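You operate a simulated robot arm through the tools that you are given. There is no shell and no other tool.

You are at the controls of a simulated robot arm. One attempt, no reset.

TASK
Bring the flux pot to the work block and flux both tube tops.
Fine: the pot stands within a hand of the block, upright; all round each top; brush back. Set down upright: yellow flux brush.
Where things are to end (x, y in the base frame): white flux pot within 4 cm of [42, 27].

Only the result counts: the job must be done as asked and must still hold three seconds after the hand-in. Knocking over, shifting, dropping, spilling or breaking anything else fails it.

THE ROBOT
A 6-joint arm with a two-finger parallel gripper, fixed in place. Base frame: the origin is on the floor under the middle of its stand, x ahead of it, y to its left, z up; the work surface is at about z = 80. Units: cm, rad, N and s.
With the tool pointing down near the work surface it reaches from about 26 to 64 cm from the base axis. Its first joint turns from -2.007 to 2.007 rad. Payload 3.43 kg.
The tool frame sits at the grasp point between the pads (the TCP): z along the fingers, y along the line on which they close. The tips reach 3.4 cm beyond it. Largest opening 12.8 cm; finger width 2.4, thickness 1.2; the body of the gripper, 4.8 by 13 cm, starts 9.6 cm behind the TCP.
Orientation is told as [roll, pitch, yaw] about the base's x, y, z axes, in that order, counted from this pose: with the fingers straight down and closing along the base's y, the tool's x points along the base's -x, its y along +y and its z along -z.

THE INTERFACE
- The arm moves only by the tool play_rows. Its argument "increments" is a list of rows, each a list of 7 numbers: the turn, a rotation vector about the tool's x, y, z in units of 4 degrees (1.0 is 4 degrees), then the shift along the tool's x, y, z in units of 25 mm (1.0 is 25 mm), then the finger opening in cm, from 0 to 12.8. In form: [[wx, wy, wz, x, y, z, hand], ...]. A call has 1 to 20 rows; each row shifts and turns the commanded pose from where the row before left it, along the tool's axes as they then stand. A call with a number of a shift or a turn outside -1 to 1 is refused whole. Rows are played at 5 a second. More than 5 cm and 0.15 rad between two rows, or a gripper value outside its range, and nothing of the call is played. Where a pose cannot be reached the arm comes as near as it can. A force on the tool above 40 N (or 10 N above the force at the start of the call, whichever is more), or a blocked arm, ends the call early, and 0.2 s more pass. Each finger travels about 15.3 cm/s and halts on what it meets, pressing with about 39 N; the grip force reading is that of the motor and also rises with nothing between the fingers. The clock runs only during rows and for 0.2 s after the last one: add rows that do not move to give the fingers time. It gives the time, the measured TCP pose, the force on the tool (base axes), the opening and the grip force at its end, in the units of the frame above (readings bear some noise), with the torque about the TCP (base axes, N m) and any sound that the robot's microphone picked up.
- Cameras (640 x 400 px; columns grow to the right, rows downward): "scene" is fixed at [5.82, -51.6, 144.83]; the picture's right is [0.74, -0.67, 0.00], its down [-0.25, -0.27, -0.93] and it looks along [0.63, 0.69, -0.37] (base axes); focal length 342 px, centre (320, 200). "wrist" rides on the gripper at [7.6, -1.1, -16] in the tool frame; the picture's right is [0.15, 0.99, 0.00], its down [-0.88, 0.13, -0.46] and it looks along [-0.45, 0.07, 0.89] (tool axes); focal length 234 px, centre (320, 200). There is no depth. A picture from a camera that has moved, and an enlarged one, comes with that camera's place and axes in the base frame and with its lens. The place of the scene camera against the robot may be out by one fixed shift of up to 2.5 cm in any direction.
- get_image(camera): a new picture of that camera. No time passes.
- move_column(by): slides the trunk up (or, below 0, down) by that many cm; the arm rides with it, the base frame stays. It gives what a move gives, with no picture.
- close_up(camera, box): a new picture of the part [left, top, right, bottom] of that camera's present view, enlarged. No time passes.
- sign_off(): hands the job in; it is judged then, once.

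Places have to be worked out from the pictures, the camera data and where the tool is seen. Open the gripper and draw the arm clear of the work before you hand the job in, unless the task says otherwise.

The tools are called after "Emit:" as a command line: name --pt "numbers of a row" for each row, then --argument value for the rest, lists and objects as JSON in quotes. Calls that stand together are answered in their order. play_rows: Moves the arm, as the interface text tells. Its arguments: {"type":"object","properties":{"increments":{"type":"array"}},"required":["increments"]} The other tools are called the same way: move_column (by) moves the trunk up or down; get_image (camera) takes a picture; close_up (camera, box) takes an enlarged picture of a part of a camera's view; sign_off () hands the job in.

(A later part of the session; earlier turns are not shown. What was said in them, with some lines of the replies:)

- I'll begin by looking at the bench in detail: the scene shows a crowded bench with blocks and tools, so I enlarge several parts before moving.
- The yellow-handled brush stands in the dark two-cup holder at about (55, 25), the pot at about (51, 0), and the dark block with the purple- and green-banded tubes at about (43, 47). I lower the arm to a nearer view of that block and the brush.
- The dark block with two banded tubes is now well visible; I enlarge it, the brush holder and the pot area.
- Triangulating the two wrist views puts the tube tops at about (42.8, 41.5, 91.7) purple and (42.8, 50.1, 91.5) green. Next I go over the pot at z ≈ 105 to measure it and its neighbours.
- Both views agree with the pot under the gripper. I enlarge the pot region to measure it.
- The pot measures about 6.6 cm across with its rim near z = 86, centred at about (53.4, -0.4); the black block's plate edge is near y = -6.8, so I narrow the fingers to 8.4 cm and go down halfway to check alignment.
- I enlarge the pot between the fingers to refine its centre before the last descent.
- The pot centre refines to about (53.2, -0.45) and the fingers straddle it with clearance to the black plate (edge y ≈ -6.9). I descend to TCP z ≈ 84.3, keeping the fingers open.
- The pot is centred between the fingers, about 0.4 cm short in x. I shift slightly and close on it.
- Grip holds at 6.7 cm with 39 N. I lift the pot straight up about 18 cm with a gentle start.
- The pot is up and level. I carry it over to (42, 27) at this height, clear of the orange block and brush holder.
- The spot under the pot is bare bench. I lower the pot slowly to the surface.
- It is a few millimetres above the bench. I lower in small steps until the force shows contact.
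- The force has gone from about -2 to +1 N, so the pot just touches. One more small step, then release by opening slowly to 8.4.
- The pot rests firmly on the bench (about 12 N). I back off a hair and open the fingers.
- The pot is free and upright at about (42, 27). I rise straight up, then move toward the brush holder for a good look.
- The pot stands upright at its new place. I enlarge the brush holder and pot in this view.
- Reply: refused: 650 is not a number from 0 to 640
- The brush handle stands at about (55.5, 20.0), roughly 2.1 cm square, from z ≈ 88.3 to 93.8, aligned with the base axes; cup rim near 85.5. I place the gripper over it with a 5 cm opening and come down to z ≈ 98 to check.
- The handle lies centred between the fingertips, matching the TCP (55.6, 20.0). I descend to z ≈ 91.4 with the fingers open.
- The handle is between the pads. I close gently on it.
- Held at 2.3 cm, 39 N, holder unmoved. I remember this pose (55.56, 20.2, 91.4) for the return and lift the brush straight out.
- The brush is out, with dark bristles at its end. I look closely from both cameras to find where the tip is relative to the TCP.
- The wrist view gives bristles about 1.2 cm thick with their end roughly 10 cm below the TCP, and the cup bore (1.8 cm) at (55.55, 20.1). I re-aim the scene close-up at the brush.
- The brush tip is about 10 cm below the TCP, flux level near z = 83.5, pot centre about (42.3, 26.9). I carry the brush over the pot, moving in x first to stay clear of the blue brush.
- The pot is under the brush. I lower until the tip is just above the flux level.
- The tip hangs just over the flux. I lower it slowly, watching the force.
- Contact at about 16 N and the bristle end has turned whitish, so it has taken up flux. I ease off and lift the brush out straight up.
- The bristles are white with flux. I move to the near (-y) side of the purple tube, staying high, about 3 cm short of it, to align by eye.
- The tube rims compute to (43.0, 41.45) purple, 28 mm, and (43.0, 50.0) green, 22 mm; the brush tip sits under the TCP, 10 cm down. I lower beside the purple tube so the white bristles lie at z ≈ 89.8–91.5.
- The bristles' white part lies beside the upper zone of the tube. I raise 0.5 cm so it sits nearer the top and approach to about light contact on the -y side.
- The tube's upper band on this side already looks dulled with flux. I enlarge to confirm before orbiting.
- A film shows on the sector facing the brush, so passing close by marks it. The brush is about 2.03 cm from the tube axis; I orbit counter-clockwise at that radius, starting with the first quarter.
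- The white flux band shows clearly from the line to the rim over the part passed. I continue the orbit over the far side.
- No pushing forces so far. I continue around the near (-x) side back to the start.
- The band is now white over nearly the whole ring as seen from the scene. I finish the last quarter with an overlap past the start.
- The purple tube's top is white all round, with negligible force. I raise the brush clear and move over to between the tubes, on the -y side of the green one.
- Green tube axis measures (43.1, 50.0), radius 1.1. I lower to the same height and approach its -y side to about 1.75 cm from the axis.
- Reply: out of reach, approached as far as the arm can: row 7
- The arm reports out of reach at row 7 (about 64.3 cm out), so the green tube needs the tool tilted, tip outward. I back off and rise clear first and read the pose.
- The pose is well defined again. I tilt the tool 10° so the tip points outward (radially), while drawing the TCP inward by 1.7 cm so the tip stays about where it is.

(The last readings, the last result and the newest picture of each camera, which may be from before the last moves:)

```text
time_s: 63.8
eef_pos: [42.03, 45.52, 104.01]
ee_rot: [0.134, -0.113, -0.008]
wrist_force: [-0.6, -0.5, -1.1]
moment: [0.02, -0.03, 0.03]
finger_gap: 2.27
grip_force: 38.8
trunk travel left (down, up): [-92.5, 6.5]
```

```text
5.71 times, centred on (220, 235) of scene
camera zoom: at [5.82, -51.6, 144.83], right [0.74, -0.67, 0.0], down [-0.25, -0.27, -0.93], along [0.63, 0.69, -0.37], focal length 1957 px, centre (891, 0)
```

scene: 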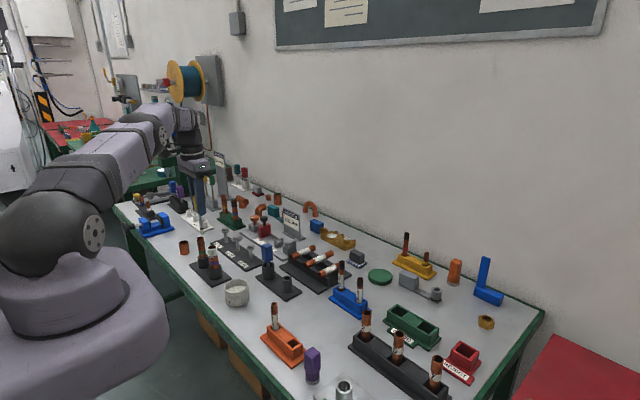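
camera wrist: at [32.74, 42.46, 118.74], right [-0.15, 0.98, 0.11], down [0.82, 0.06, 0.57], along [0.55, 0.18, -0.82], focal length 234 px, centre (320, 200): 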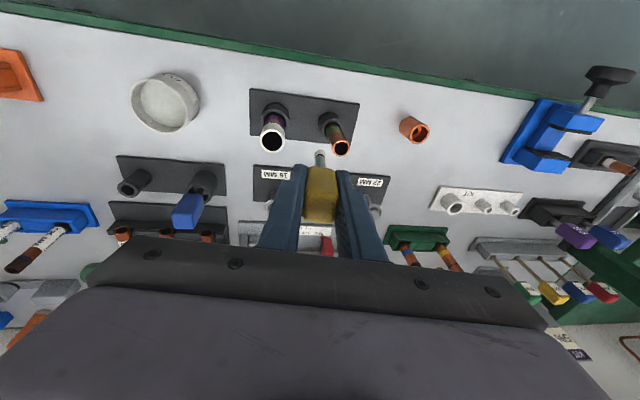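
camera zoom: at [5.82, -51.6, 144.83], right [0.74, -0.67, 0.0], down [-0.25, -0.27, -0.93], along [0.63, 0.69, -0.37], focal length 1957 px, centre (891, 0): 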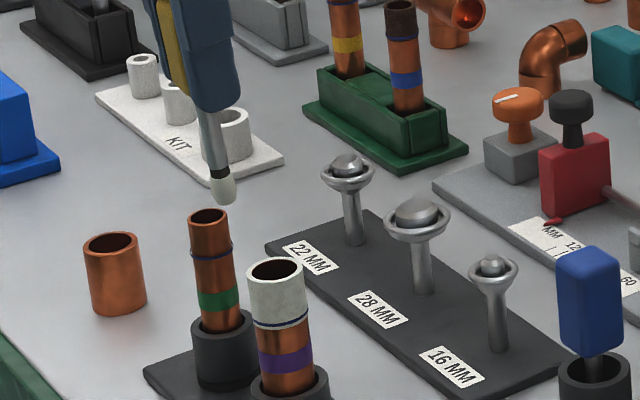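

The tilt is 10° as intended; the tip computes to (43.15, 46.85, 94.1). I lower the tip to z ≈ 90.5 and then approach the green tube's -y side to about 1.8 cm from its axis.

Emit:
play_rows --pt "0 0 0 0.0415 -0.048 0.3605 1.4" --pt "0 0 0 0.0415 -0.048 0.3605 1.4" --pt "0 0 0 0.0415 -0.048 0.3605 1.4" --pt "0 0 0 0.0415 -0.048 0.3605 1.4" --pt "0 0 0 0.006 0.11 0.0146 1.4" --pt "0 0 0 0.006 0.11 0.0146 1.4" --pt "0 0 0 0.006 0.11 0.0146 1.4" --pt "0 0 0 0.006 0.11 0.0146 1.4" --pt "0 0 0 0 0.08 0.01 1.4" --pt "0 0 0 0 0 0 1.4" --pt "0 0 0 0 0 0 1.4"

Emit:
close_up --camera "wrist" --box '[270, 90, 430, 210]'

Emit:
close_up --camera "scene" --box '[190, 220, 235, 260]'

```text
time_s: 66.2
eef_pos: [41.99, 46.92, 100.43]
ee_rot: [0.134, -0.113, -0.007]
wrist_force: [0.2, -0.2, -0.3]
moment: [0.02, -0.03, 0.02]
finger_gap: 2.3
grip_force: 38.6
trunk travel left (down, up): [-92.5, 6.5]
```

```text
3.33 times, centred on (350, 150) of wrist
camera zoom: at [32.79, 43.74, 115.14], right [-0.15, 0.98, 0.11], down [0.82, 0.06, 0.57], along [0.55, 0.18, -0.82], focal length 781 px, centre (220, 367)
```

zoom: 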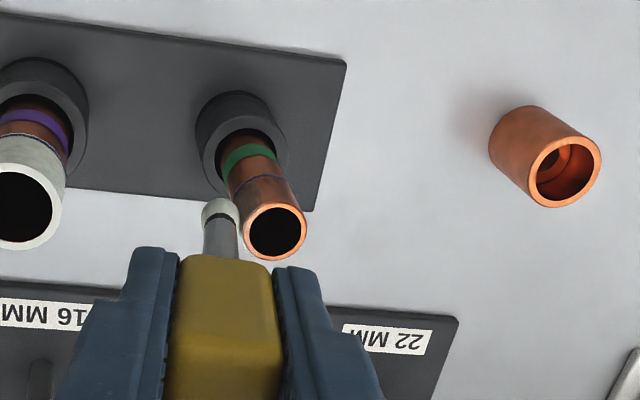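

```text
10.00 times, centred on (212, 240) of scene
camera zoom: at [5.82, -51.6, 144.83], right [0.74, -0.67, 0.0], down [-0.25, -0.27, -0.93], along [0.63, 0.69, -0.37], focal length 3424 px, centre (1395, -200)
```

zoom: 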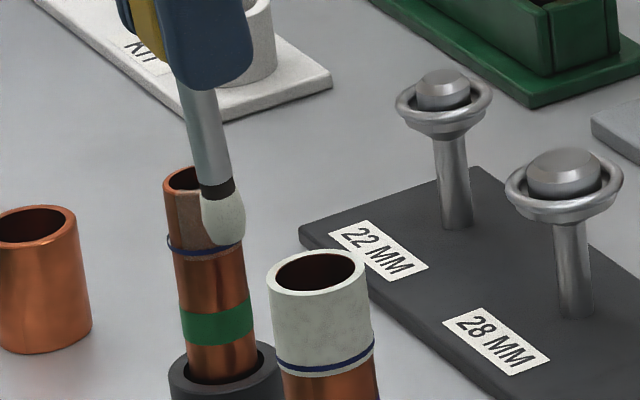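

Within reach now, and film starts on the green tube facing the brush. I start the orbit in the tilted frame, first quarter toward +x.

Emit:
play_rows --pt "0 0 0 -0.1527 0.0149 0.0195 1.4" --pt "0 0 0 -0.1458 0.0463 0.0229 1.4" --pt "0 0 0 -0.1325 0.0756 0.0253 1.4" --pt "0 0 0 -0.1134 0.1017 0.0266 1.4" --pt "0 0 0 -0.0894 0.1233 0.0268 1.4" --pt "0 0 0 -0.0615 0.1396 0.0257 1.4" --pt "0 0 0 -0.0308 0.1497 0.0235 1.4" --pt "0 0 0 0.0006 0.0767 0.0102 1.4" --pt "0 0 0 0 0 0 1.4"

Emit:
close_up --camera "wrist" --box '[240, 80, 400, 200]'

Emit:
close_up --camera "scene" --box '[190, 220, 235, 260]'

```text
time_s: 68.2
eef_pos: [43.65, 48.74, 100.34]
ee_rot: [0.131, -0.115, -0.006]
wrist_force: [0.2, 0.0, -0.2]
moment: [0.0, 0.03, -0.01]
finger_gap: 2.33
grip_force: 38.6
trunk travel left (down, up): [-92.5, 6.5]
```

```text
3.33 times, centred on (320, 140) of wrist
camera zoom: at [34.56, 45.64, 115.09], right [-0.15, 0.98, 0.11], down [0.82, 0.06, 0.57], along [0.55, 0.18, -0.82], focal length 781 px, centre (320, 400)
```

zoom: 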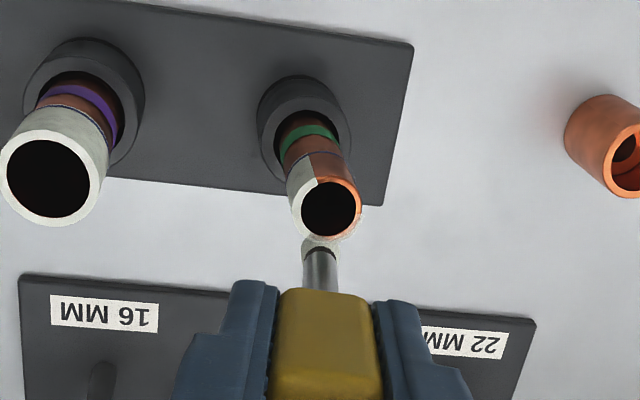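

```text
10.00 times, centred on (212, 240) of scene
camera zoom: at [5.82, -51.6, 144.83], right [0.74, -0.67, 0.0], down [-0.25, -0.27, -0.93], along [0.63, 0.69, -0.37], focal length 3424 px, centre (1395, -200)
```

zoom: 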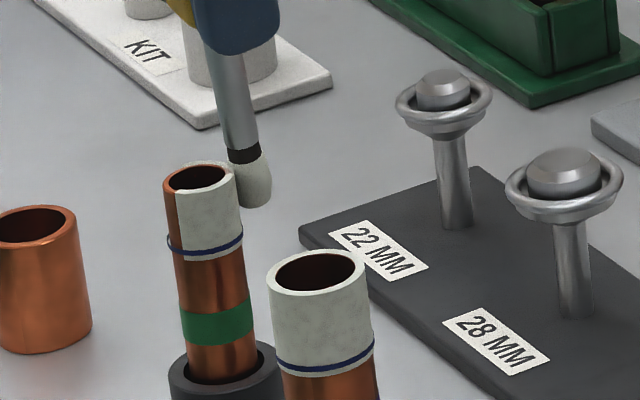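

The green tube is coating the same way, without force, and the arm still reaches. I go on around the far side.

Emit:
play_rows --pt "0 0 0 0.0006 0.0767 0.0102 1.4" --pt "0 0 0 0.033 0.1502 0.0163 1.4" --pt "0 0 0 0.0637 0.1405 0.0115 1.4" --pt "0 0 0 0.0912 0.1247 0.0062 1.4" --pt "0 0 0 0.1149 0.1035 0.0006 1.4" --pt "0 0 0 0.1337 0.0776 -0.005 1.4" --pt "0 0 0 0.1465 0.0485 -0.0104 1.4" --pt "0 0 0 0.1529 0.0172 -0.0153 1.4" --pt "0 0 0 0 0 0 1.4"

Emit:
close_up --camera "wrist" --box '[240, 90, 400, 210]'

Emit:
close_up --camera "scene" --box '[190, 220, 235, 260]'

```text
time_s: 70.2
eef_pos: [41.92, 50.75, 100.33]
ee_rot: [0.136, -0.114, -0.008]
wrist_force: [-0.2, 0.4, 0.3]
moment: [-0.02, -0.02, 0.03]
finger_gap: 2.29
grip_force: 39.2
trunk travel left (down, up): [-92.5, 6.5]
```

```text
3.33 times, centred on (320, 150) of wrist
camera zoom: at [32.71, 47.54, 115.19], right [-0.15, 0.98, 0.11], down [0.82, 0.06, 0.57], along [0.55, 0.18, -0.82], focal length 781 px, centre (320, 367)
```

zoom: 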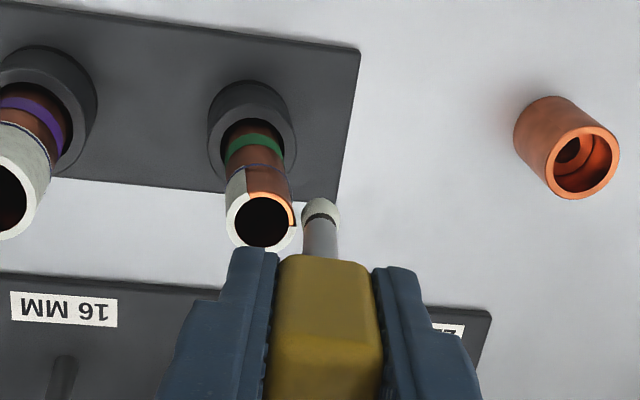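

```text
10.00 times, centred on (212, 240) of scene
camera zoom: at [5.82, -51.6, 144.83], right [0.74, -0.67, 0.0], down [-0.25, -0.27, -0.93], along [0.63, 0.69, -0.37], focal length 3424 px, centre (1395, -200)
```

zoom: 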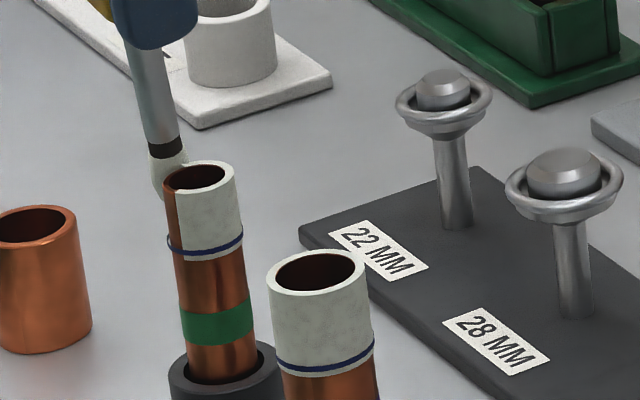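

On this +y side the brush stands slightly wide (about 2.0 cm from the axis) and the facing sector is not yet filmed. I ease in 0.15 cm and pause to look.

Emit:
play_rows --pt "0 0 0 0 -0.06 -0.008 1.4" --pt "0 0 0 0 0 0 1.4" --pt "0 0 0 0 0 0 1.4"

Emit:
close_up --camera "wrist" --box '[280, 120, 350, 180]'

Emit:
close_up --camera "scene" --box '[190, 220, 235, 260]'

```text
time_s: 71.0
eef_pos: [41.92, 50.51, 100.43]
ee_rot: [0.133, -0.113, -0.008]
wrist_force: [-0.5, 0.5, 0.3]
moment: [-0.01, -0.01, 0.0]
finger_gap: 2.32
grip_force: 38.8
trunk travel left (down, up): [-92.5, 6.5]
```

```text
6.67 times, centred on (315, 150) of wrist
camera zoom: at [32.71, 47.36, 115.18], right [-0.15, 0.98, 0.11], down [0.82, 0.06, 0.57], along [0.55, 0.18, -0.82], focal length 1561 px, centre (353, 533)
```

zoom: 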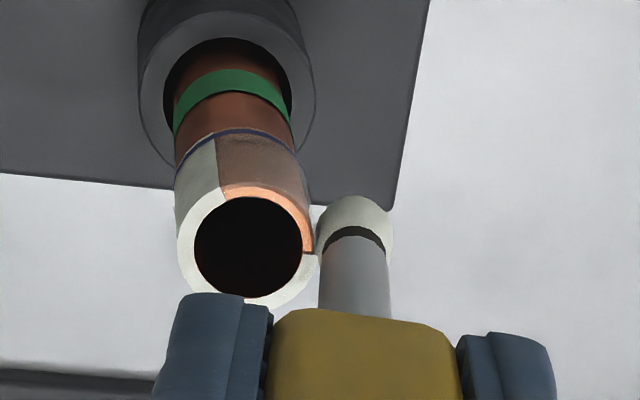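

```text
10.00 times, centred on (212, 240) of scene
camera zoom: at [5.82, -51.6, 144.83], right [0.74, -0.67, 0.0], down [-0.25, -0.27, -0.93], along [0.63, 0.69, -0.37], focal length 3424 px, centre (1395, -200)
```

zoom: 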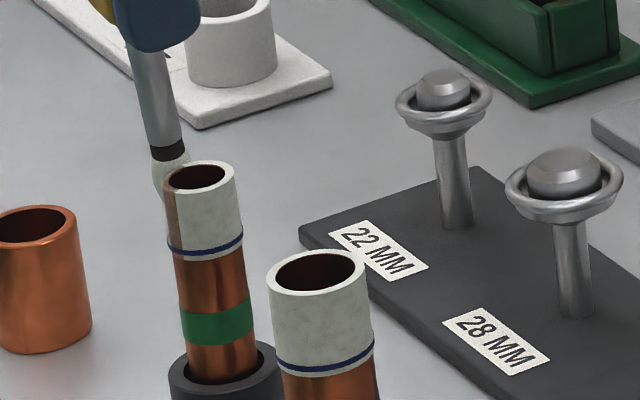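

The last quarter has begun to film. I continue around the -x side.

Emit:
play_rows --pt "0 0 0 0.1527 -0.0149 -0.0195 1.4" --pt "0 0 0 0.1458 -0.0463 -0.0229 1.4" --pt "0 0 0 0.1325 -0.0756 -0.0253 1.4" --pt "0 0 0 0.1134 -0.1017 -0.0266 1.4" --pt "0 0 0 0.0894 -0.1233 -0.0268 1.4" --pt "0 0 0 0.0615 -0.1396 -0.0257 1.4" --pt "0 0 0 0.0308 -0.1497 -0.0235 1.4" --pt "0 0 0 0 -0.0767 -0.0102 1.4" --pt "0 0 0 0 0 0 1.4"

Emit:
close_up --camera "wrist" --box '[240, 110, 400, 230]'

Emit:
close_up --camera "scene" --box '[190, 220, 235, 260]'

```text
time_s: 73.0
eef_pos: [40.04, 48.46, 100.41]
ee_rot: [0.133, -0.114, -0.005]
wrist_force: [-0.2, 1.1, -0.8]
moment: [-0.01, 0.01, -0.01]
finger_gap: 2.3
grip_force: 38.8
trunk travel left (down, up): [-92.5, 6.5]
```

```text
3.33 times, centred on (320, 170) of wrist
camera zoom: at [30.85, 45.43, 115.17], right [-0.15, 0.98, 0.11], down [0.82, 0.06, 0.57], along [0.55, 0.18, -0.82], focal length 781 px, centre (320, 300)
```

zoom: 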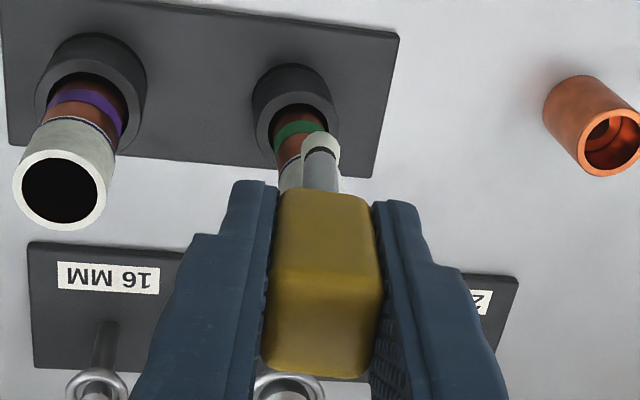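

```text
10.00 times, centred on (212, 240) of scene
camera zoom: at [5.82, -51.6, 144.83], right [0.74, -0.67, 0.0], down [-0.25, -0.27, -0.93], along [0.63, 0.69, -0.37], focal length 3424 px, centre (1395, -200)
```

zoom: 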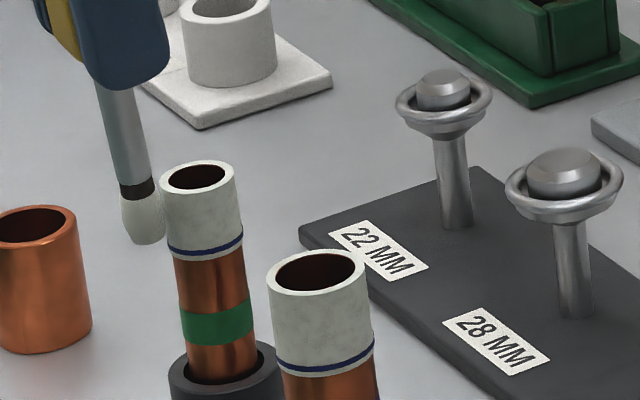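

The whole visible ring of the green top is white. I complete the last quarter with overlap for certainty.

Emit:
play_rows --pt "0 0 0 0 -0.0767 -0.0102 1.4" --pt "0 0 0 -0.033 -0.1502 -0.0163 1.4" --pt "0 0 0 -0.0637 -0.1405 -0.0115 1.4" --pt "0 0 0 -0.0912 -0.1247 -0.0062 1.4" --pt "0 0 0 -0.1149 -0.1035 -0.0006 1.4" --pt "0 0 0 -0.1337 -0.0776 0.005 1.4" --pt "0 0 0 -0.1465 -0.0485 0.0104 1.4" --pt "0 0 0 -0.1529 -0.0172 0.0153 1.4" --pt "0 0 0 -0.1527 0.0149 0.0195 1.4" --pt "0 0 0 -0.1458 0.0463 0.0229 1.4" --pt "0 0 0 0 0 0 1.4"

Emit:
close_up --camera "wrist" --box '[240, 90, 400, 210]'

Emit:
close_up --camera "scene" --box '[190, 220, 235, 260]'

```text
time_s: 75.4
eef_pos: [42.84, 46.88, 100.37]
ee_rot: [0.133, -0.114, -0.01]
wrist_force: [0.4, 0.4, 0.7]
moment: [-0.01, -0.02, -0.01]
finger_gap: 2.32
grip_force: 39.4
trunk travel left (down, up): [-92.5, 6.5]
```

```text
3.33 times, centred on (320, 150) of wrist
camera zoom: at [33.56, 43.8, 115.21], right [-0.15, 0.98, 0.11], down [0.82, 0.06, 0.57], along [0.55, 0.18, -0.82], focal length 781 px, centre (320, 367)
```

zoom: 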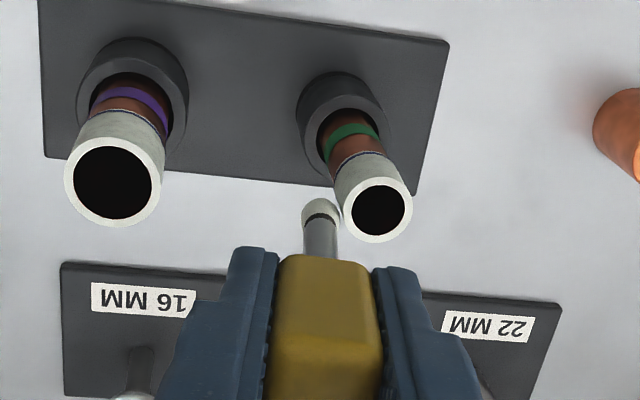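

```text
10.00 times, centred on (212, 240) of scene
camera zoom: at [5.82, -51.6, 144.83], right [0.74, -0.67, 0.0], down [-0.25, -0.27, -0.93], along [0.63, 0.69, -0.37], focal length 3424 px, centre (1395, -200)
```

zoom: 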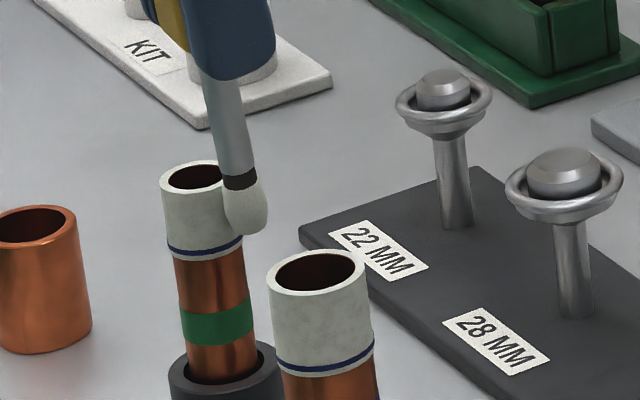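

Both tops are white all round. I back the brush away from the green tube, raise it, and undo the tilt.

Emit:
play_rows --pt "0 0 0 -0.121 -0.239 -0.018 1.4" --pt "0 0 0 -0.0566 0.0658 -0.4924 1.4" --pt "0 0 0 -0.0566 0.0658 -0.4924 1.4" --pt "0 0 0 -0.0566 0.0658 -0.4924 1.4" --pt "0 0 0 -0.0566 0.0658 -0.4924 1.4" --pt "0.379 0.326 0 0 0 0 1.4" --pt "0.379 0.326 0 0 0 0 1.4" --pt "0.379 0.326 0 0 0 0 1.4" --pt "0.379 0.326 0 0 0 0 1.4" --pt "0.379 0.326 0 0 0 0 1.4" --pt "0 0 0 0 0 0 1.4" --pt "0 0 0 0 0 0 1.4"

Emit:
get_image --camera "wrist"

Emit:
get_image --camera "scene"

```text
time_s: 78.0
eef_pos: [43.15, 46.32, 105.33]
ee_rot: [-0.001, 0.0, 0.0]
wrist_force: [0.6, -0.2, -0.2]
moment: [-0.04, 0.02, 0.01]
finger_gap: 2.29
grip_force: 39.1
trunk travel left (down, up): [-92.5, 6.5]
```

```text
taken
camera wrist: at [35.62, 45.21, 121.32], right [-0.15, 0.99, 0.0], down [0.88, 0.13, 0.46], along [0.45, 0.07, -0.89], focal length 234 px, centre (320, 200)
```

wrist: 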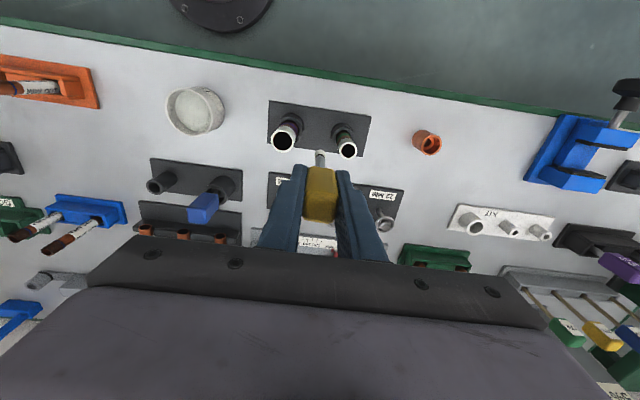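

```text
taken
```

scene: 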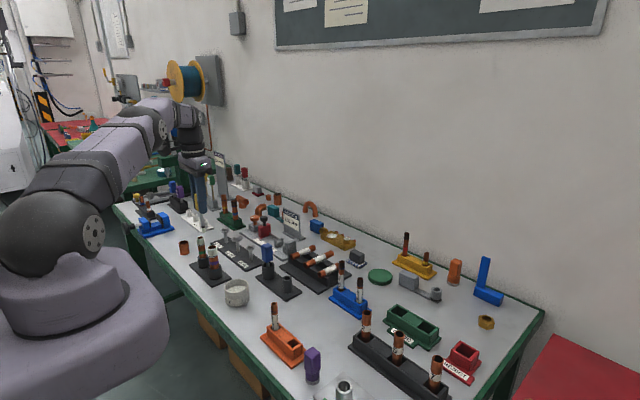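

The tool is vertical again. I raise a little and travel back along -y, well above everything, to y ≈ 20.

Emit:
play_rows --pt "0 0 0 0 0 -0.6 1.4" --pt "0 0 0 0 0 -0.5 1.4" --pt "0 0 0 0 -0.4 0 1.4" --pt "0 0 0 0 -0.8 0 1.4" --pt "0 0 0 0 -0.95 0 1.4" --pt "0 0 0 0 -0.95 0 1.4" --pt "0 0 0 0 -0.95 0 1.4" --pt "0 0 0 0 -0.95 0 1.4" --pt "0 0 0 0 -0.95 0 1.4" --pt "0 0 0 0 -0.95 0 1.4" --pt "0 0 0 0 -0.95 0 1.4" --pt "0 0 0 0 -0.95 0 1.4" --pt "0 0 0 0 -0.9 0 1.4" --pt "0 0 0 0 -0.6 0 1.4" --pt "0 0 0 0 -0.2 0 1.4" --pt "0 0 0 0 0 0 1.4"

```text
time_s: 81.4
eef_pos: [42.93, 19.88, 107.91]
ee_rot: [0.001, 0.0, 0.001]
wrist_force: [0.2, -0.2, -0.4]
moment: [0.03, -0.01, -0.01]
finger_gap: 2.31
grip_force: 38.9
trunk travel left (down, up): [-92.5, 6.5]
```

Now at y ≈ 19.9, I move in +x over the empty cup at (55.55, 20.1).

Emit:
play_rows --pt "0 0 0 -0.4 0.03 0 1.4" --pt "0 0 0 -0.8 0.03 0 1.4" --pt "0 0 0 -0.9 0 0 1.4" --pt "0 0 0 -0.9 0 0 1.4" --pt "0 0 0 -0.9 0 0 1.4" --pt "0 0 0 -0.7 0 0 1.4" --pt "0 0 0 -0.38 0 0 1.4" --pt "0 0 0 0 0 0 1.4" --pt "0 0 0 0 0 0 1.4"

Emit:
get_image --camera "wrist"

Emit:
close_up --camera "wrist" --box '[260, 100, 400, 200]'

Emit:
close_up --camera "scene" --box '[230, 200, 330, 310]'

```text
time_s: 83.4
eef_pos: [55.62, 20.28, 107.99]
ee_rot: [-0.001, 0.001, 0.0]
wrist_force: [-0.8, 0.0, -0.3]
moment: [0.01, 0.01, 0.0]
finger_gap: 2.32
grip_force: 39.3
trunk travel left (down, up): [-92.5, 6.5]
```

```text
taken
camera wrist: at [48.19, 19.13, 124.05], right [-0.15, 0.99, 0.0], down [0.88, 0.13, 0.46], along [0.45, 0.07, -0.89], focal length 234 px, centre (320, 200)
```

wrist: 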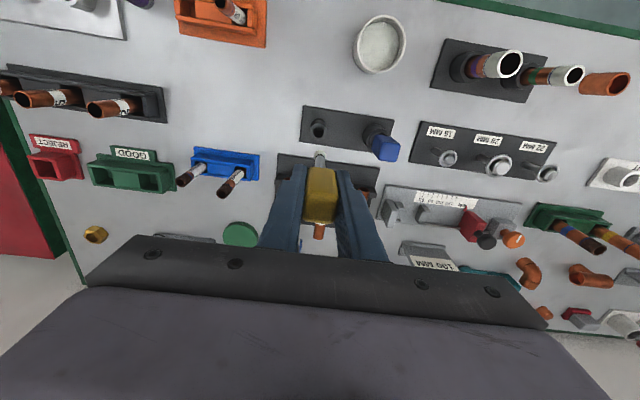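

```text
4.00 times, centred on (330, 150) of wrist
camera zoom: at [48.19, 19.13, 124.05], right [-0.15, 0.99, 0.0], down [0.88, 0.13, 0.46], along [0.45, 0.07, -0.89], focal length 937 px, centre (280, 400)
```

zoom: 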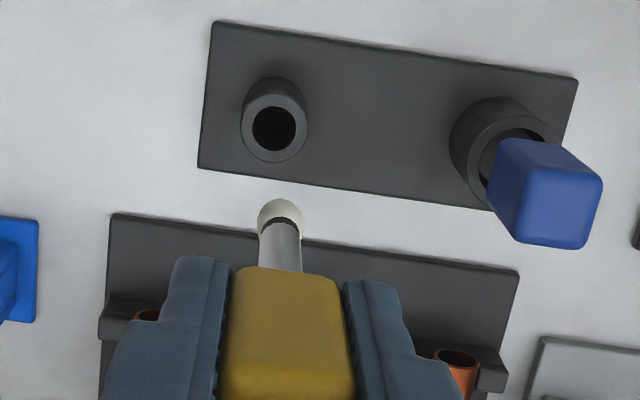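

```text
3.64 times, centred on (280, 255) of scene
camera zoom: at [5.82, -51.6, 144.83], right [0.74, -0.67, 0.0], down [-0.25, -0.27, -0.93], along [0.63, 0.69, -0.37], focal length 1245 px, centre (466, 0)
```

zoom: 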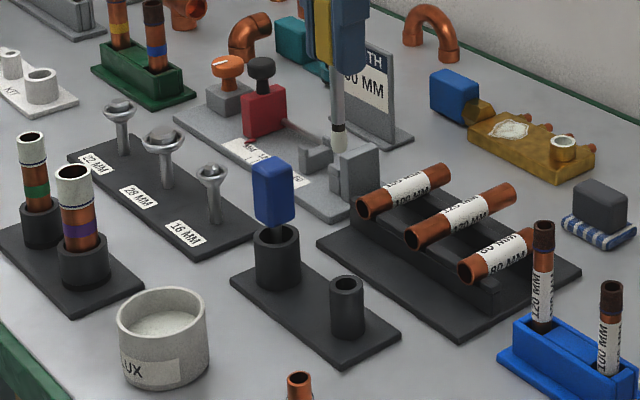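

The cup bore appears about 0.2 cm to the -y side of the brush axis. I shift by (-0.07, -0.19) cm and lower until the tip is about 1 cm above the cup rim, then check.

Emit:
play_rows --pt "0 0 0 0.03 -0.076 0.4 1.4" --pt "0 0 0 0 0 0.7 1.4" --pt "0 0 0 0 0 0.8 1.4" --pt "0 0 0 0 0 0.8 1.4" --pt "0 0 0 0 0 0.8 1.4" --pt "0 0 0 0 0 0.5 1.4" --pt "0 0 0 0 0 0.3 1.4" --pt "0 0 0 0 0 0 1.4" --pt "0 0 0 0 0 0 1.4"

Emit:
get_image --camera "wrist"

Emit:
close_up --camera "wrist" --box '[270, 110, 370, 190]'

Emit:
close_up --camera "scene" --box '[260, 240, 310, 300]'

```text
time_s: 85.4
eef_pos: [55.42, 20.04, 97.54]
ee_rot: [-0.001, -0.001, 0.0]
wrist_force: [0.0, -0.2, -0.1]
moment: [0.05, 0.02, 0.03]
finger_gap: 2.3
grip_force: 39.0
trunk travel left (down, up): [-92.5, 6.5]
```

```text
taken
camera wrist: at [47.94, 18.94, 113.47], right [-0.15, 0.99, 0.0], down [0.88, 0.13, 0.46], along [0.45, 0.07, -0.89], focal length 234 px, centre (320, 200)
```

wrist: 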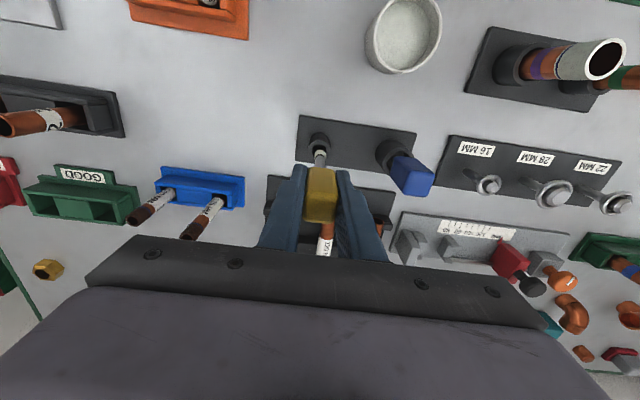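

```text
5.00 times, centred on (320, 150) of wrist
camera zoom: at [47.94, 18.94, 113.47], right [-0.15, 0.99, 0.0], down [0.88, 0.13, 0.46], along [0.45, 0.07, -0.89], focal length 1171 px, centre (320, 450)
```

zoom: 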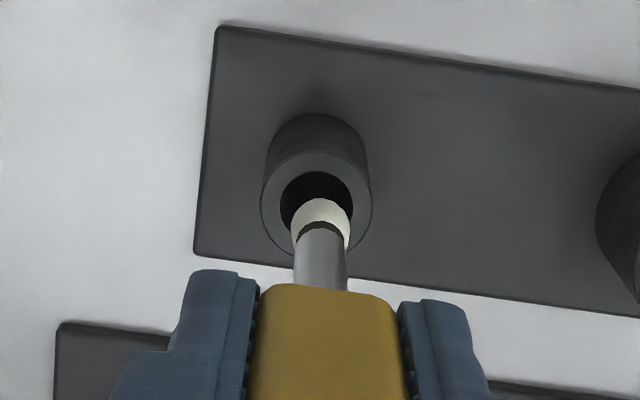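

```text
6.67 times, centred on (285, 270) of scene
camera zoom: at [5.82, -51.6, 144.83], right [0.74, -0.67, 0.0], down [-0.25, -0.27, -0.93], along [0.63, 0.69, -0.37], focal length 2283 px, centre (553, -267)
```

zoom: 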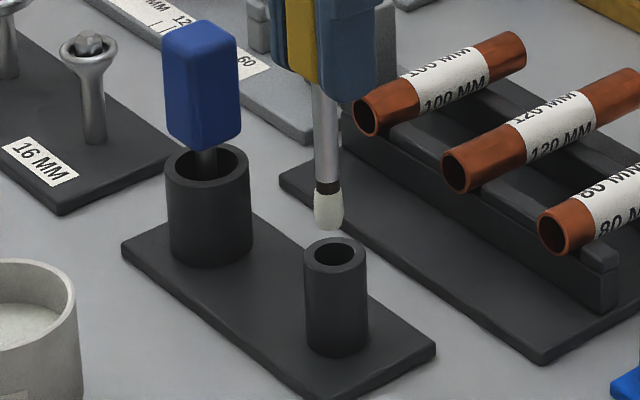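

The brush is nearly centred over the bore; a small correction of (+0.1, -0.08) cm, then I insert slowly and watch the side forces.

Emit:
play_rows --pt "0 0 0 -0.04 -0.032 0 1.4" --pt "0 0 0 0 0 0.2 1.4" --pt "0 0 0 0 0 0.3 1.4" --pt "0 0 0 0 0 0.3 1.4" --pt "0 0 0 0 0 0.3 1.4" --pt "0 0 0 0 0 0.2 1.4" --pt "0 0 0 0 0 0 1.4" --pt "0 0 0 0 0 0 1.4"

Emit:
close_up --camera "wrist" --box '[270, 110, 370, 190]'

Emit:
close_up --camera "scene" --box '[260, 240, 310, 300]'

```text
time_s: 87.2
eef_pos: [55.55, 19.97, 94.12]
ee_rot: [0.001, -0.001, 0.0]
wrist_force: [-0.1, 0.3, 0.1]
moment: [-0.03, 0.0, -0.01]
finger_gap: 2.29
grip_force: 38.6
trunk travel left (down, up): [-92.5, 6.5]
```

```text
5.00 times, centred on (320, 150) of wrist
camera zoom: at [48.14, 18.86, 110.16], right [-0.15, 0.99, 0.0], down [0.88, 0.13, 0.46], along [0.45, 0.07, -0.89], focal length 1171 px, centre (320, 450)
```

zoom: 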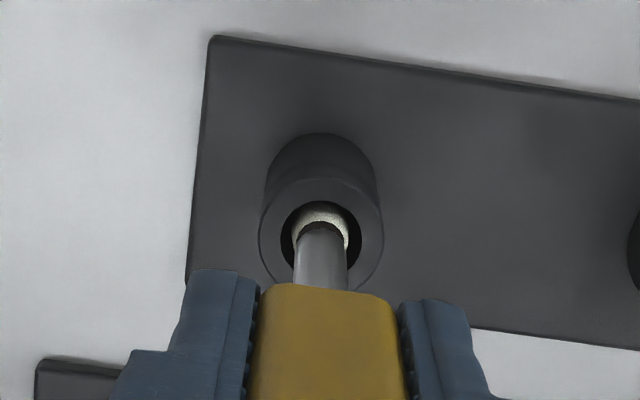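

```text
6.67 times, centred on (285, 270) of scene
camera zoom: at [5.82, -51.6, 144.83], right [0.74, -0.67, 0.0], down [-0.25, -0.27, -0.93], along [0.63, 0.69, -0.37], focal length 2283 px, centre (553, -267)
```

zoom: 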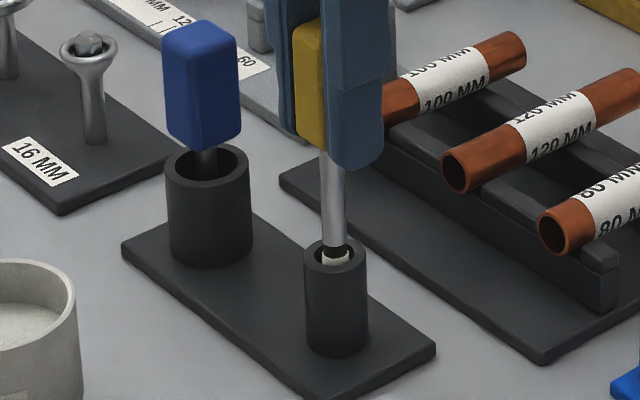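

The bristles are inside the bore, centred, no forces. I continue down toward the recorded height.

Emit:
play_rows --pt "0 0 0 0 0 0.2 1.4" --pt "0 0 0 0 0 0.25 1.4" --pt "0 0 0 0 0 0.25 1.4" --pt "0 0 0 0 0 0.15 1.4" --pt "0 0 0 0 0 0 1.4" --pt "0 0 0 0 0 0 1.4"

```text
time_s: 88.6
eef_pos: [55.48, 19.91, 92.05]
ee_rot: [-0.001, -0.001, -0.001]
wrist_force: [0.1, 0.0, -0.3]
moment: [0.0, -0.01, 0.0]
finger_gap: 2.32
grip_force: 39.0
trunk travel left (down, up): [-92.5, 6.5]
```

Still free at z = 92.05. I take small steps to find the cup floor.

Emit:
play_rows --pt "0 0 0 0 0 0.06 1.4" --pt "0 0 0 0 0 0.06 1.4" --pt "0 0 0 0 0 0.04 1.4" --pt "0 0 0 0 0 0.04 1.4" --pt "0 0 0 0 0 0 1.4"

```text
time_s: 89.8
eef_pos: [55.52, 20.02, 91.54]
ee_rot: [0.001, 0.0, 0.001]
wrist_force: [0.0, 0.0, -0.8]
moment: [0.0, 0.01, -0.01]
finger_gap: 2.3
grip_force: 39.3
trunk travel left (down, up): [-92.5, 6.5]
```

Emit:
play_rows --pt "0 0 0 0 0 0.03 1.4" --pt "0 0 0 0 0 0.03 1.4" --pt "0 0 0 0 0 0 1.4" --pt "0 0 0 0 0 0 1.4"

Emit:
close_up --camera "scene" --box '[260, 240, 310, 300]'

```text
time_s: 90.8
eef_pos: [55.56, 19.98, 91.35]
ee_rot: [-0.001, -0.001, 0.001]
wrist_force: [1.8, 0.0, -0.7]
moment: [-0.01, 0.04, -0.01]
finger_gap: 2.3
grip_force: 39.4
trunk travel left (down, up): [-92.5, 6.5]
```

```text
6.67 times, centred on (285, 270) of scene
camera zoom: at [5.82, -51.6, 144.83], right [0.74, -0.67, 0.0], down [-0.25, -0.27, -0.93], along [0.63, 0.69, -0.37], focal length 2283 px, centre (553, -267)
```

zoom: 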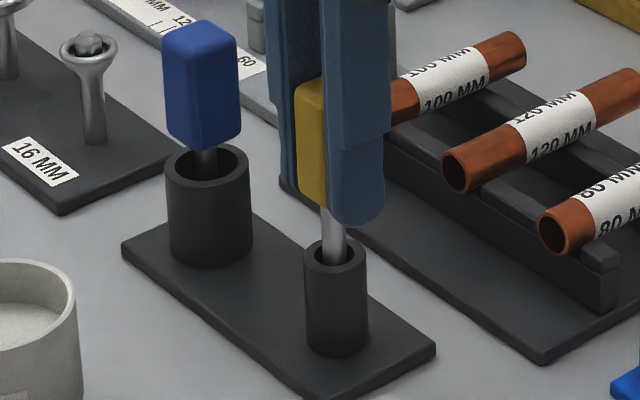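

No floor contact yet at 91.35; the brush may have slid up slightly in the grip when dipped. I keep lowering in 0.1 cm steps.

Emit:
play_rows --pt "0 0 0 0 0 0.04 1.4" --pt "0 0 0 0 0 0 1.4" --pt "0 0 0 0 0 0.04 1.4" --pt "0 0 0 0 0 0 1.4"

```text
time_s: 91.8
eef_pos: [55.54, 20.04, 91.2]
ee_rot: [0.002, -0.002, 0.0]
wrist_force: [-0.5, 0.9, 12.9]
moment: [0.08, 0.07, -0.01]
finger_gap: 2.27
grip_force: 39.6
trunk travel left (down, up): [-92.5, 6.5]
```

The brush rests on the cup floor (13 N). I ease off slightly and open the fingers gently.

Emit:
play_rows --pt "0 0 0 0 0 -0.02 2.0" --pt "0 0 0 0 0 0 2.4" --pt "0 0 0 0 0 0 2.8" --pt "0 0 0 0 0 0 3.4" --pt "0 0 0 0 0 0 4.2" --pt "0 0 0 0 0 0 5.0" --pt "0 0 0 0 0 0 5.0" --pt "0 0 0 0 0 0 5.0"

Emit:
close_up --camera "wrist" --box '[240, 120, 400, 270]'

Emit:
close_up --camera "scene" --box '[250, 230, 310, 300]'

```text
time_s: 93.6
eef_pos: [55.46, 19.86, 91.31]
ee_rot: [0.0, 0.0, 0.0]
wrist_force: [-0.3, 0.1, 0.4]
moment: [-0.01, -0.01, 0.01]
finger_gap: 5.0
grip_force: 0.1
trunk travel left (down, up): [-92.5, 6.5]
```

```text
2.67 times, centred on (320, 195) of wrist
camera zoom: at [48.02, 18.8, 107.19], right [-0.15, 0.99, 0.0], down [0.88, 0.13, 0.46], along [0.45, 0.07, -0.89], focal length 624 px, centre (320, 213)
```

zoom: 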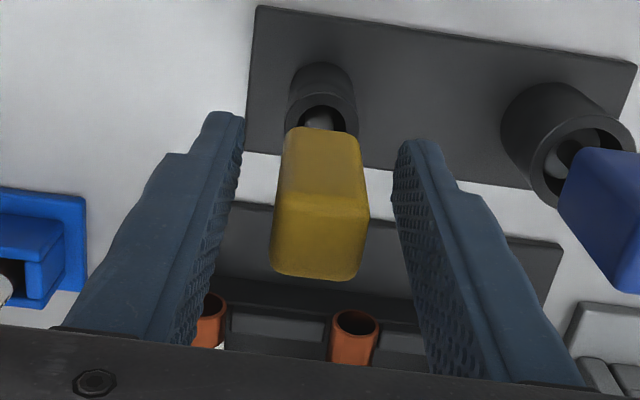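

```text
5.71 times, centred on (280, 265) of scene
camera zoom: at [5.82, -51.6, 144.83], right [0.74, -0.67, 0.0], down [-0.25, -0.27, -0.93], along [0.63, 0.69, -0.37], focal length 1957 px, centre (549, -171)
```

zoom: 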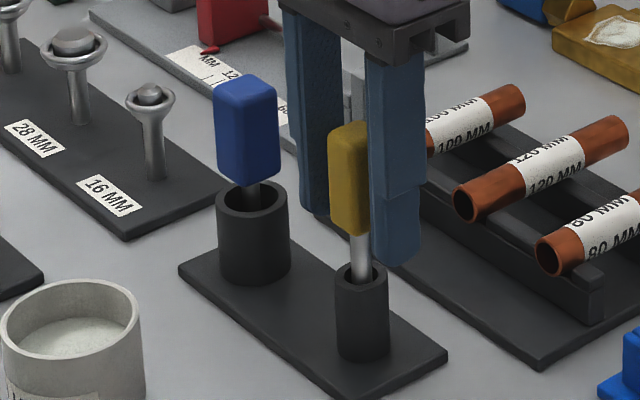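

The brush stands upright in its cup, fingers clear on both sides. I rise straight up slowly at first.

Emit:
play_rows --pt "0 0 0 0 0.03 -0.2 5.0" --pt "0 0 0 0 0 -0.4 5.0" --pt "0 0 0 0 0 -0.5 5.0" --pt "0 0 0 0 0 -0.6 5.0" --pt "0 0 0 0 0 -0.7 5.0" --pt "0 0 0 0 0 -0.8 5.0" --pt "0 0 0 0 0 -0.8 5.0" --pt "0 0 0 0 0 -0.8 5.0" --pt "0 0 0 0 0 -0.8 5.0" --pt "0 0 0 0 0 -0.8 5.0" --pt "0 0 0 0 0 -0.8 5.0" --pt "0 0 0 0 0 -0.6 5.0" --pt "0 0 0 0 0 0 5.0"

Emit:
get_image --camera "wrist"

Emit:
close_up --camera "scene" --box '[180, 210, 320, 310]'

```text
time_s: 96.4
eef_pos: [55.31, 20.06, 110.47]
ee_rot: [0.001, 0.001, 0.001]
wrist_force: [-0.4, -0.4, 1.1]
moment: [-0.01, 0.0, 0.0]
finger_gap: 5.02
grip_force: 0.1
trunk travel left (down, up): [-92.5, 6.5]
```

```text
taken
camera wrist: at [47.89, 18.93, 126.54], right [-0.15, 0.99, 0.0], down [0.88, 0.13, 0.46], along [0.45, 0.07, -0.89], focal length 234 px, centre (320, 200)
```

wrist: 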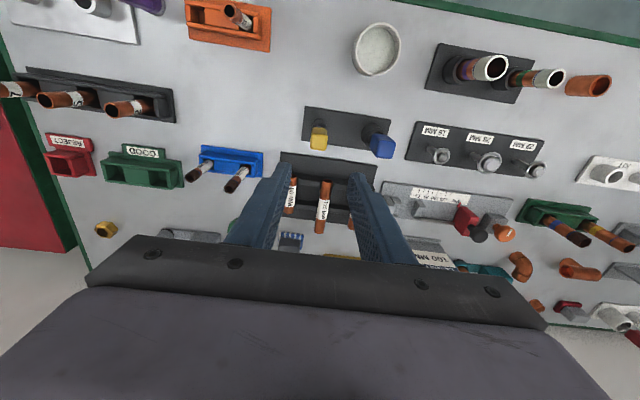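

```text
4.00 times, centred on (250, 260) of scene
camera zoom: at [5.82, -51.6, 144.83], right [0.74, -0.67, 0.0], down [-0.25, -0.27, -0.93], along [0.63, 0.69, -0.37], focal length 1370 px, centre (600, -40)
```

zoom: 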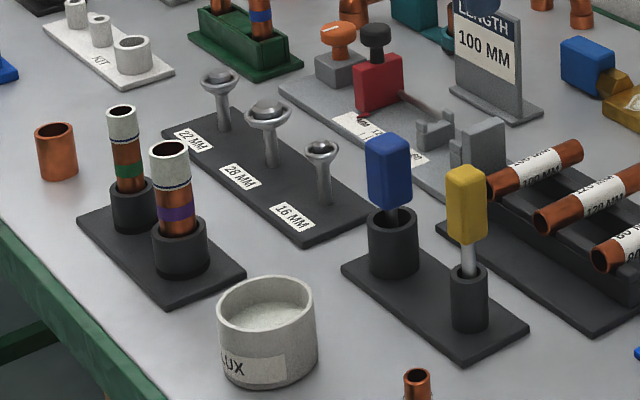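

The brush is back upright, the pot is upright, both tops are white. I draw the arm back to its starting area and make a final check of the tubes all round.

Emit:
play_rows --pt "0 0 0 0.5 0.1 -0.7 6.0" --pt "0 0 0 0.85 0.1 -0.75 8.0" --pt "0 0 0 0.9 0.1 -0.75 8.0" --pt "0 0 0 0.9 0.1 -0.75 8.0" --pt "0 0 0 0.9 0.2 -0.75 8.0" --pt "0 0 0 0.9 0.5 -0.75 8.0" --pt "0 0 0 0.9 0.8 -0.75 8.0" --pt "0 0 0 0.9 0.9 -0.6 8.0" --pt "0 0 0 0.9 0.9 0 8.0" --pt "0 0 0 0.6 0.6 0 8.0" --pt "0 0 0 0 0 0 8.0"

Emit:
get_image --camera "wrist"

Emit:
get_image --camera "scene"

```text
time_s: 98.8
eef_pos: [34.58, 30.64, 125.3]
ee_rot: [0.0, 0.001, -0.001]
wrist_force: [-0.1, 0.2, 0.6]
moment: [0.02, 0.03, 0.01]
finger_gap: 7.98
grip_force: 0.0
trunk travel left (down, up): [-92.5, 6.5]
```

```text
taken
camera wrist: at [27.15, 29.57, 141.25], right [-0.15, 0.99, 0.0], down [0.88, 0.13, 0.46], along [0.45, 0.07, -0.89], focal length 234 px, centre (320, 200)
```

wrist: 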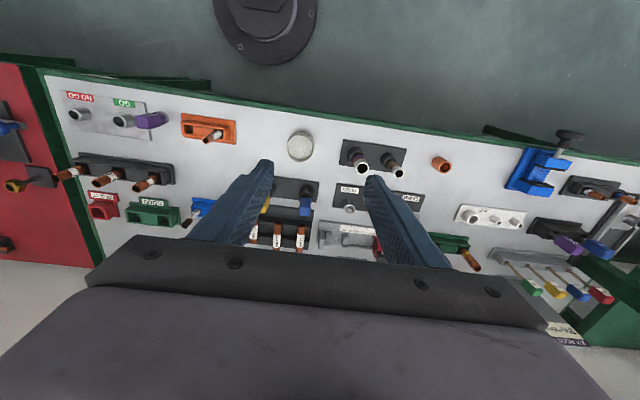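

```text
taken
```

scene: 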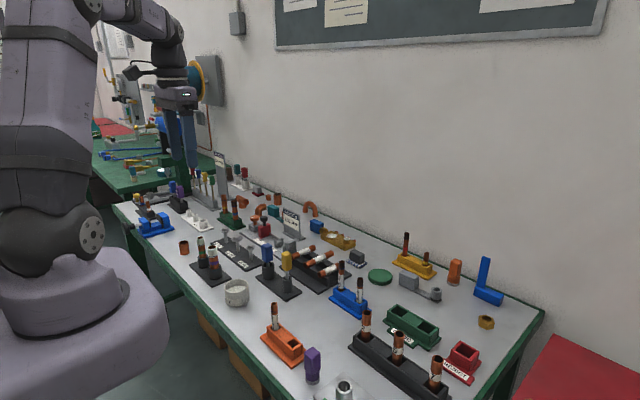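

The arm is clear. I check close-ups of the pot, the brush, and both tube tops once more.

Emit:
close_up --camera "wrist" --box '[270, 110, 430, 220]'

Emit:
close_up --camera "scene" --box '[185, 225, 310, 310]'

Emit:
close_up --camera "wrist" --box '[335, 135, 415, 185]'

```text
3.64 times, centred on (350, 165) of wrist
camera zoom: at [27.15, 29.57, 141.25], right [-0.15, 0.99, 0.0], down [0.88, 0.13, 0.46], along [0.45, 0.07, -0.89], focal length 852 px, centre (211, 327)
```

zoom: 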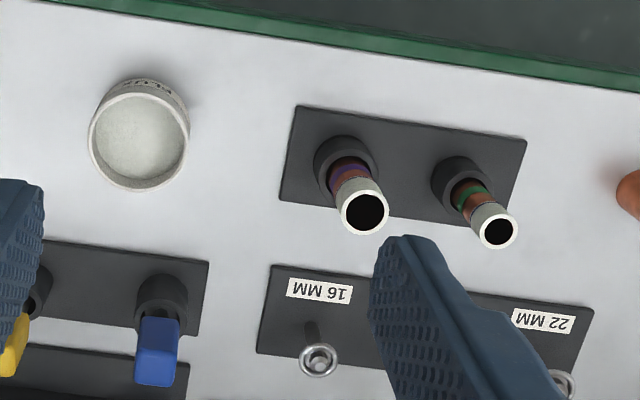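

```text
4.71 times, centred on (248, 268) of scene
camera zoom: at [5.82, -51.6, 144.83], right [0.74, -0.67, 0.0], down [-0.25, -0.27, -0.93], along [0.63, 0.69, -0.37], focal length 1612 px, centre (661, -118)
```

zoom: 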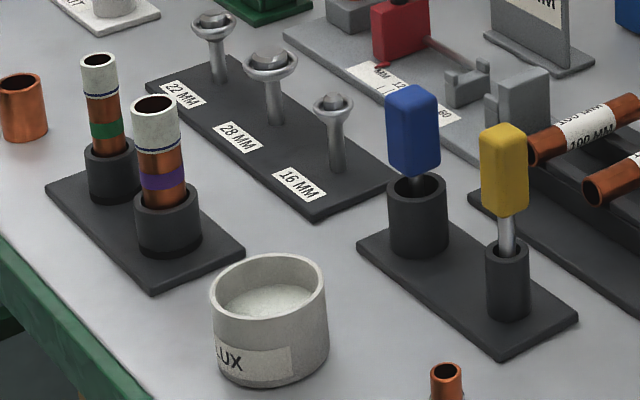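

```text
8.00 times, centred on (375, 160) of wrist
camera zoom: at [27.15, 29.57, 141.25], right [-0.15, 0.99, 0.0], down [0.88, 0.13, 0.46], along [0.45, 0.07, -0.89], focal length 1873 px, centre (-120, 520)
```

zoom: 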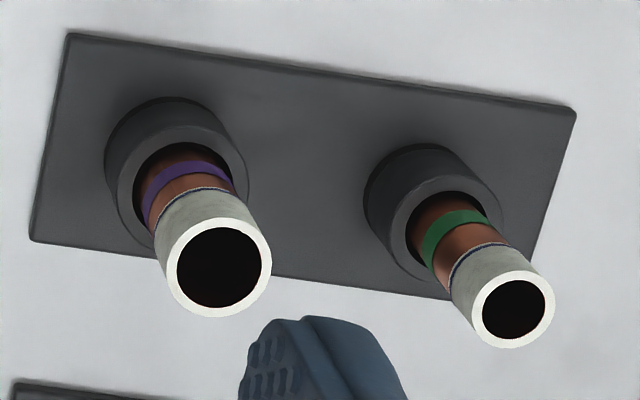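

Both tops show flux all round down to the line, from both cameras. The pot stands upright at about (42.2, 27.1), the yellow brush is upright in its cup, nothing else has moved, and the arm is clear with its gripper open, so I hand in.

Emit:
sign_off

```text
The job is handed in.
```

The job is done and handed in: both tube tops on the work block are fluxed all round, and nothing else on the bench was seen to move. No verdict has come back from the hand-in.

- **Pot:** it stands upright at about (42.2, 27.1), well inside the 4 cm allowed around [42, 27].
- **Tubes:** in the final pictures from both cameras, both tops (28 mm purple-banded, 22 mm green-banded) are white from the marked line to the rim. The green-banded tube was out of reach with the tool straight down, so I tilted it 10° to get round that one.
- **Brush:** the yellow flux brush is back in its own cup, standing upright.
- **Arm:** it is drawn clear of the work with the gripper open.
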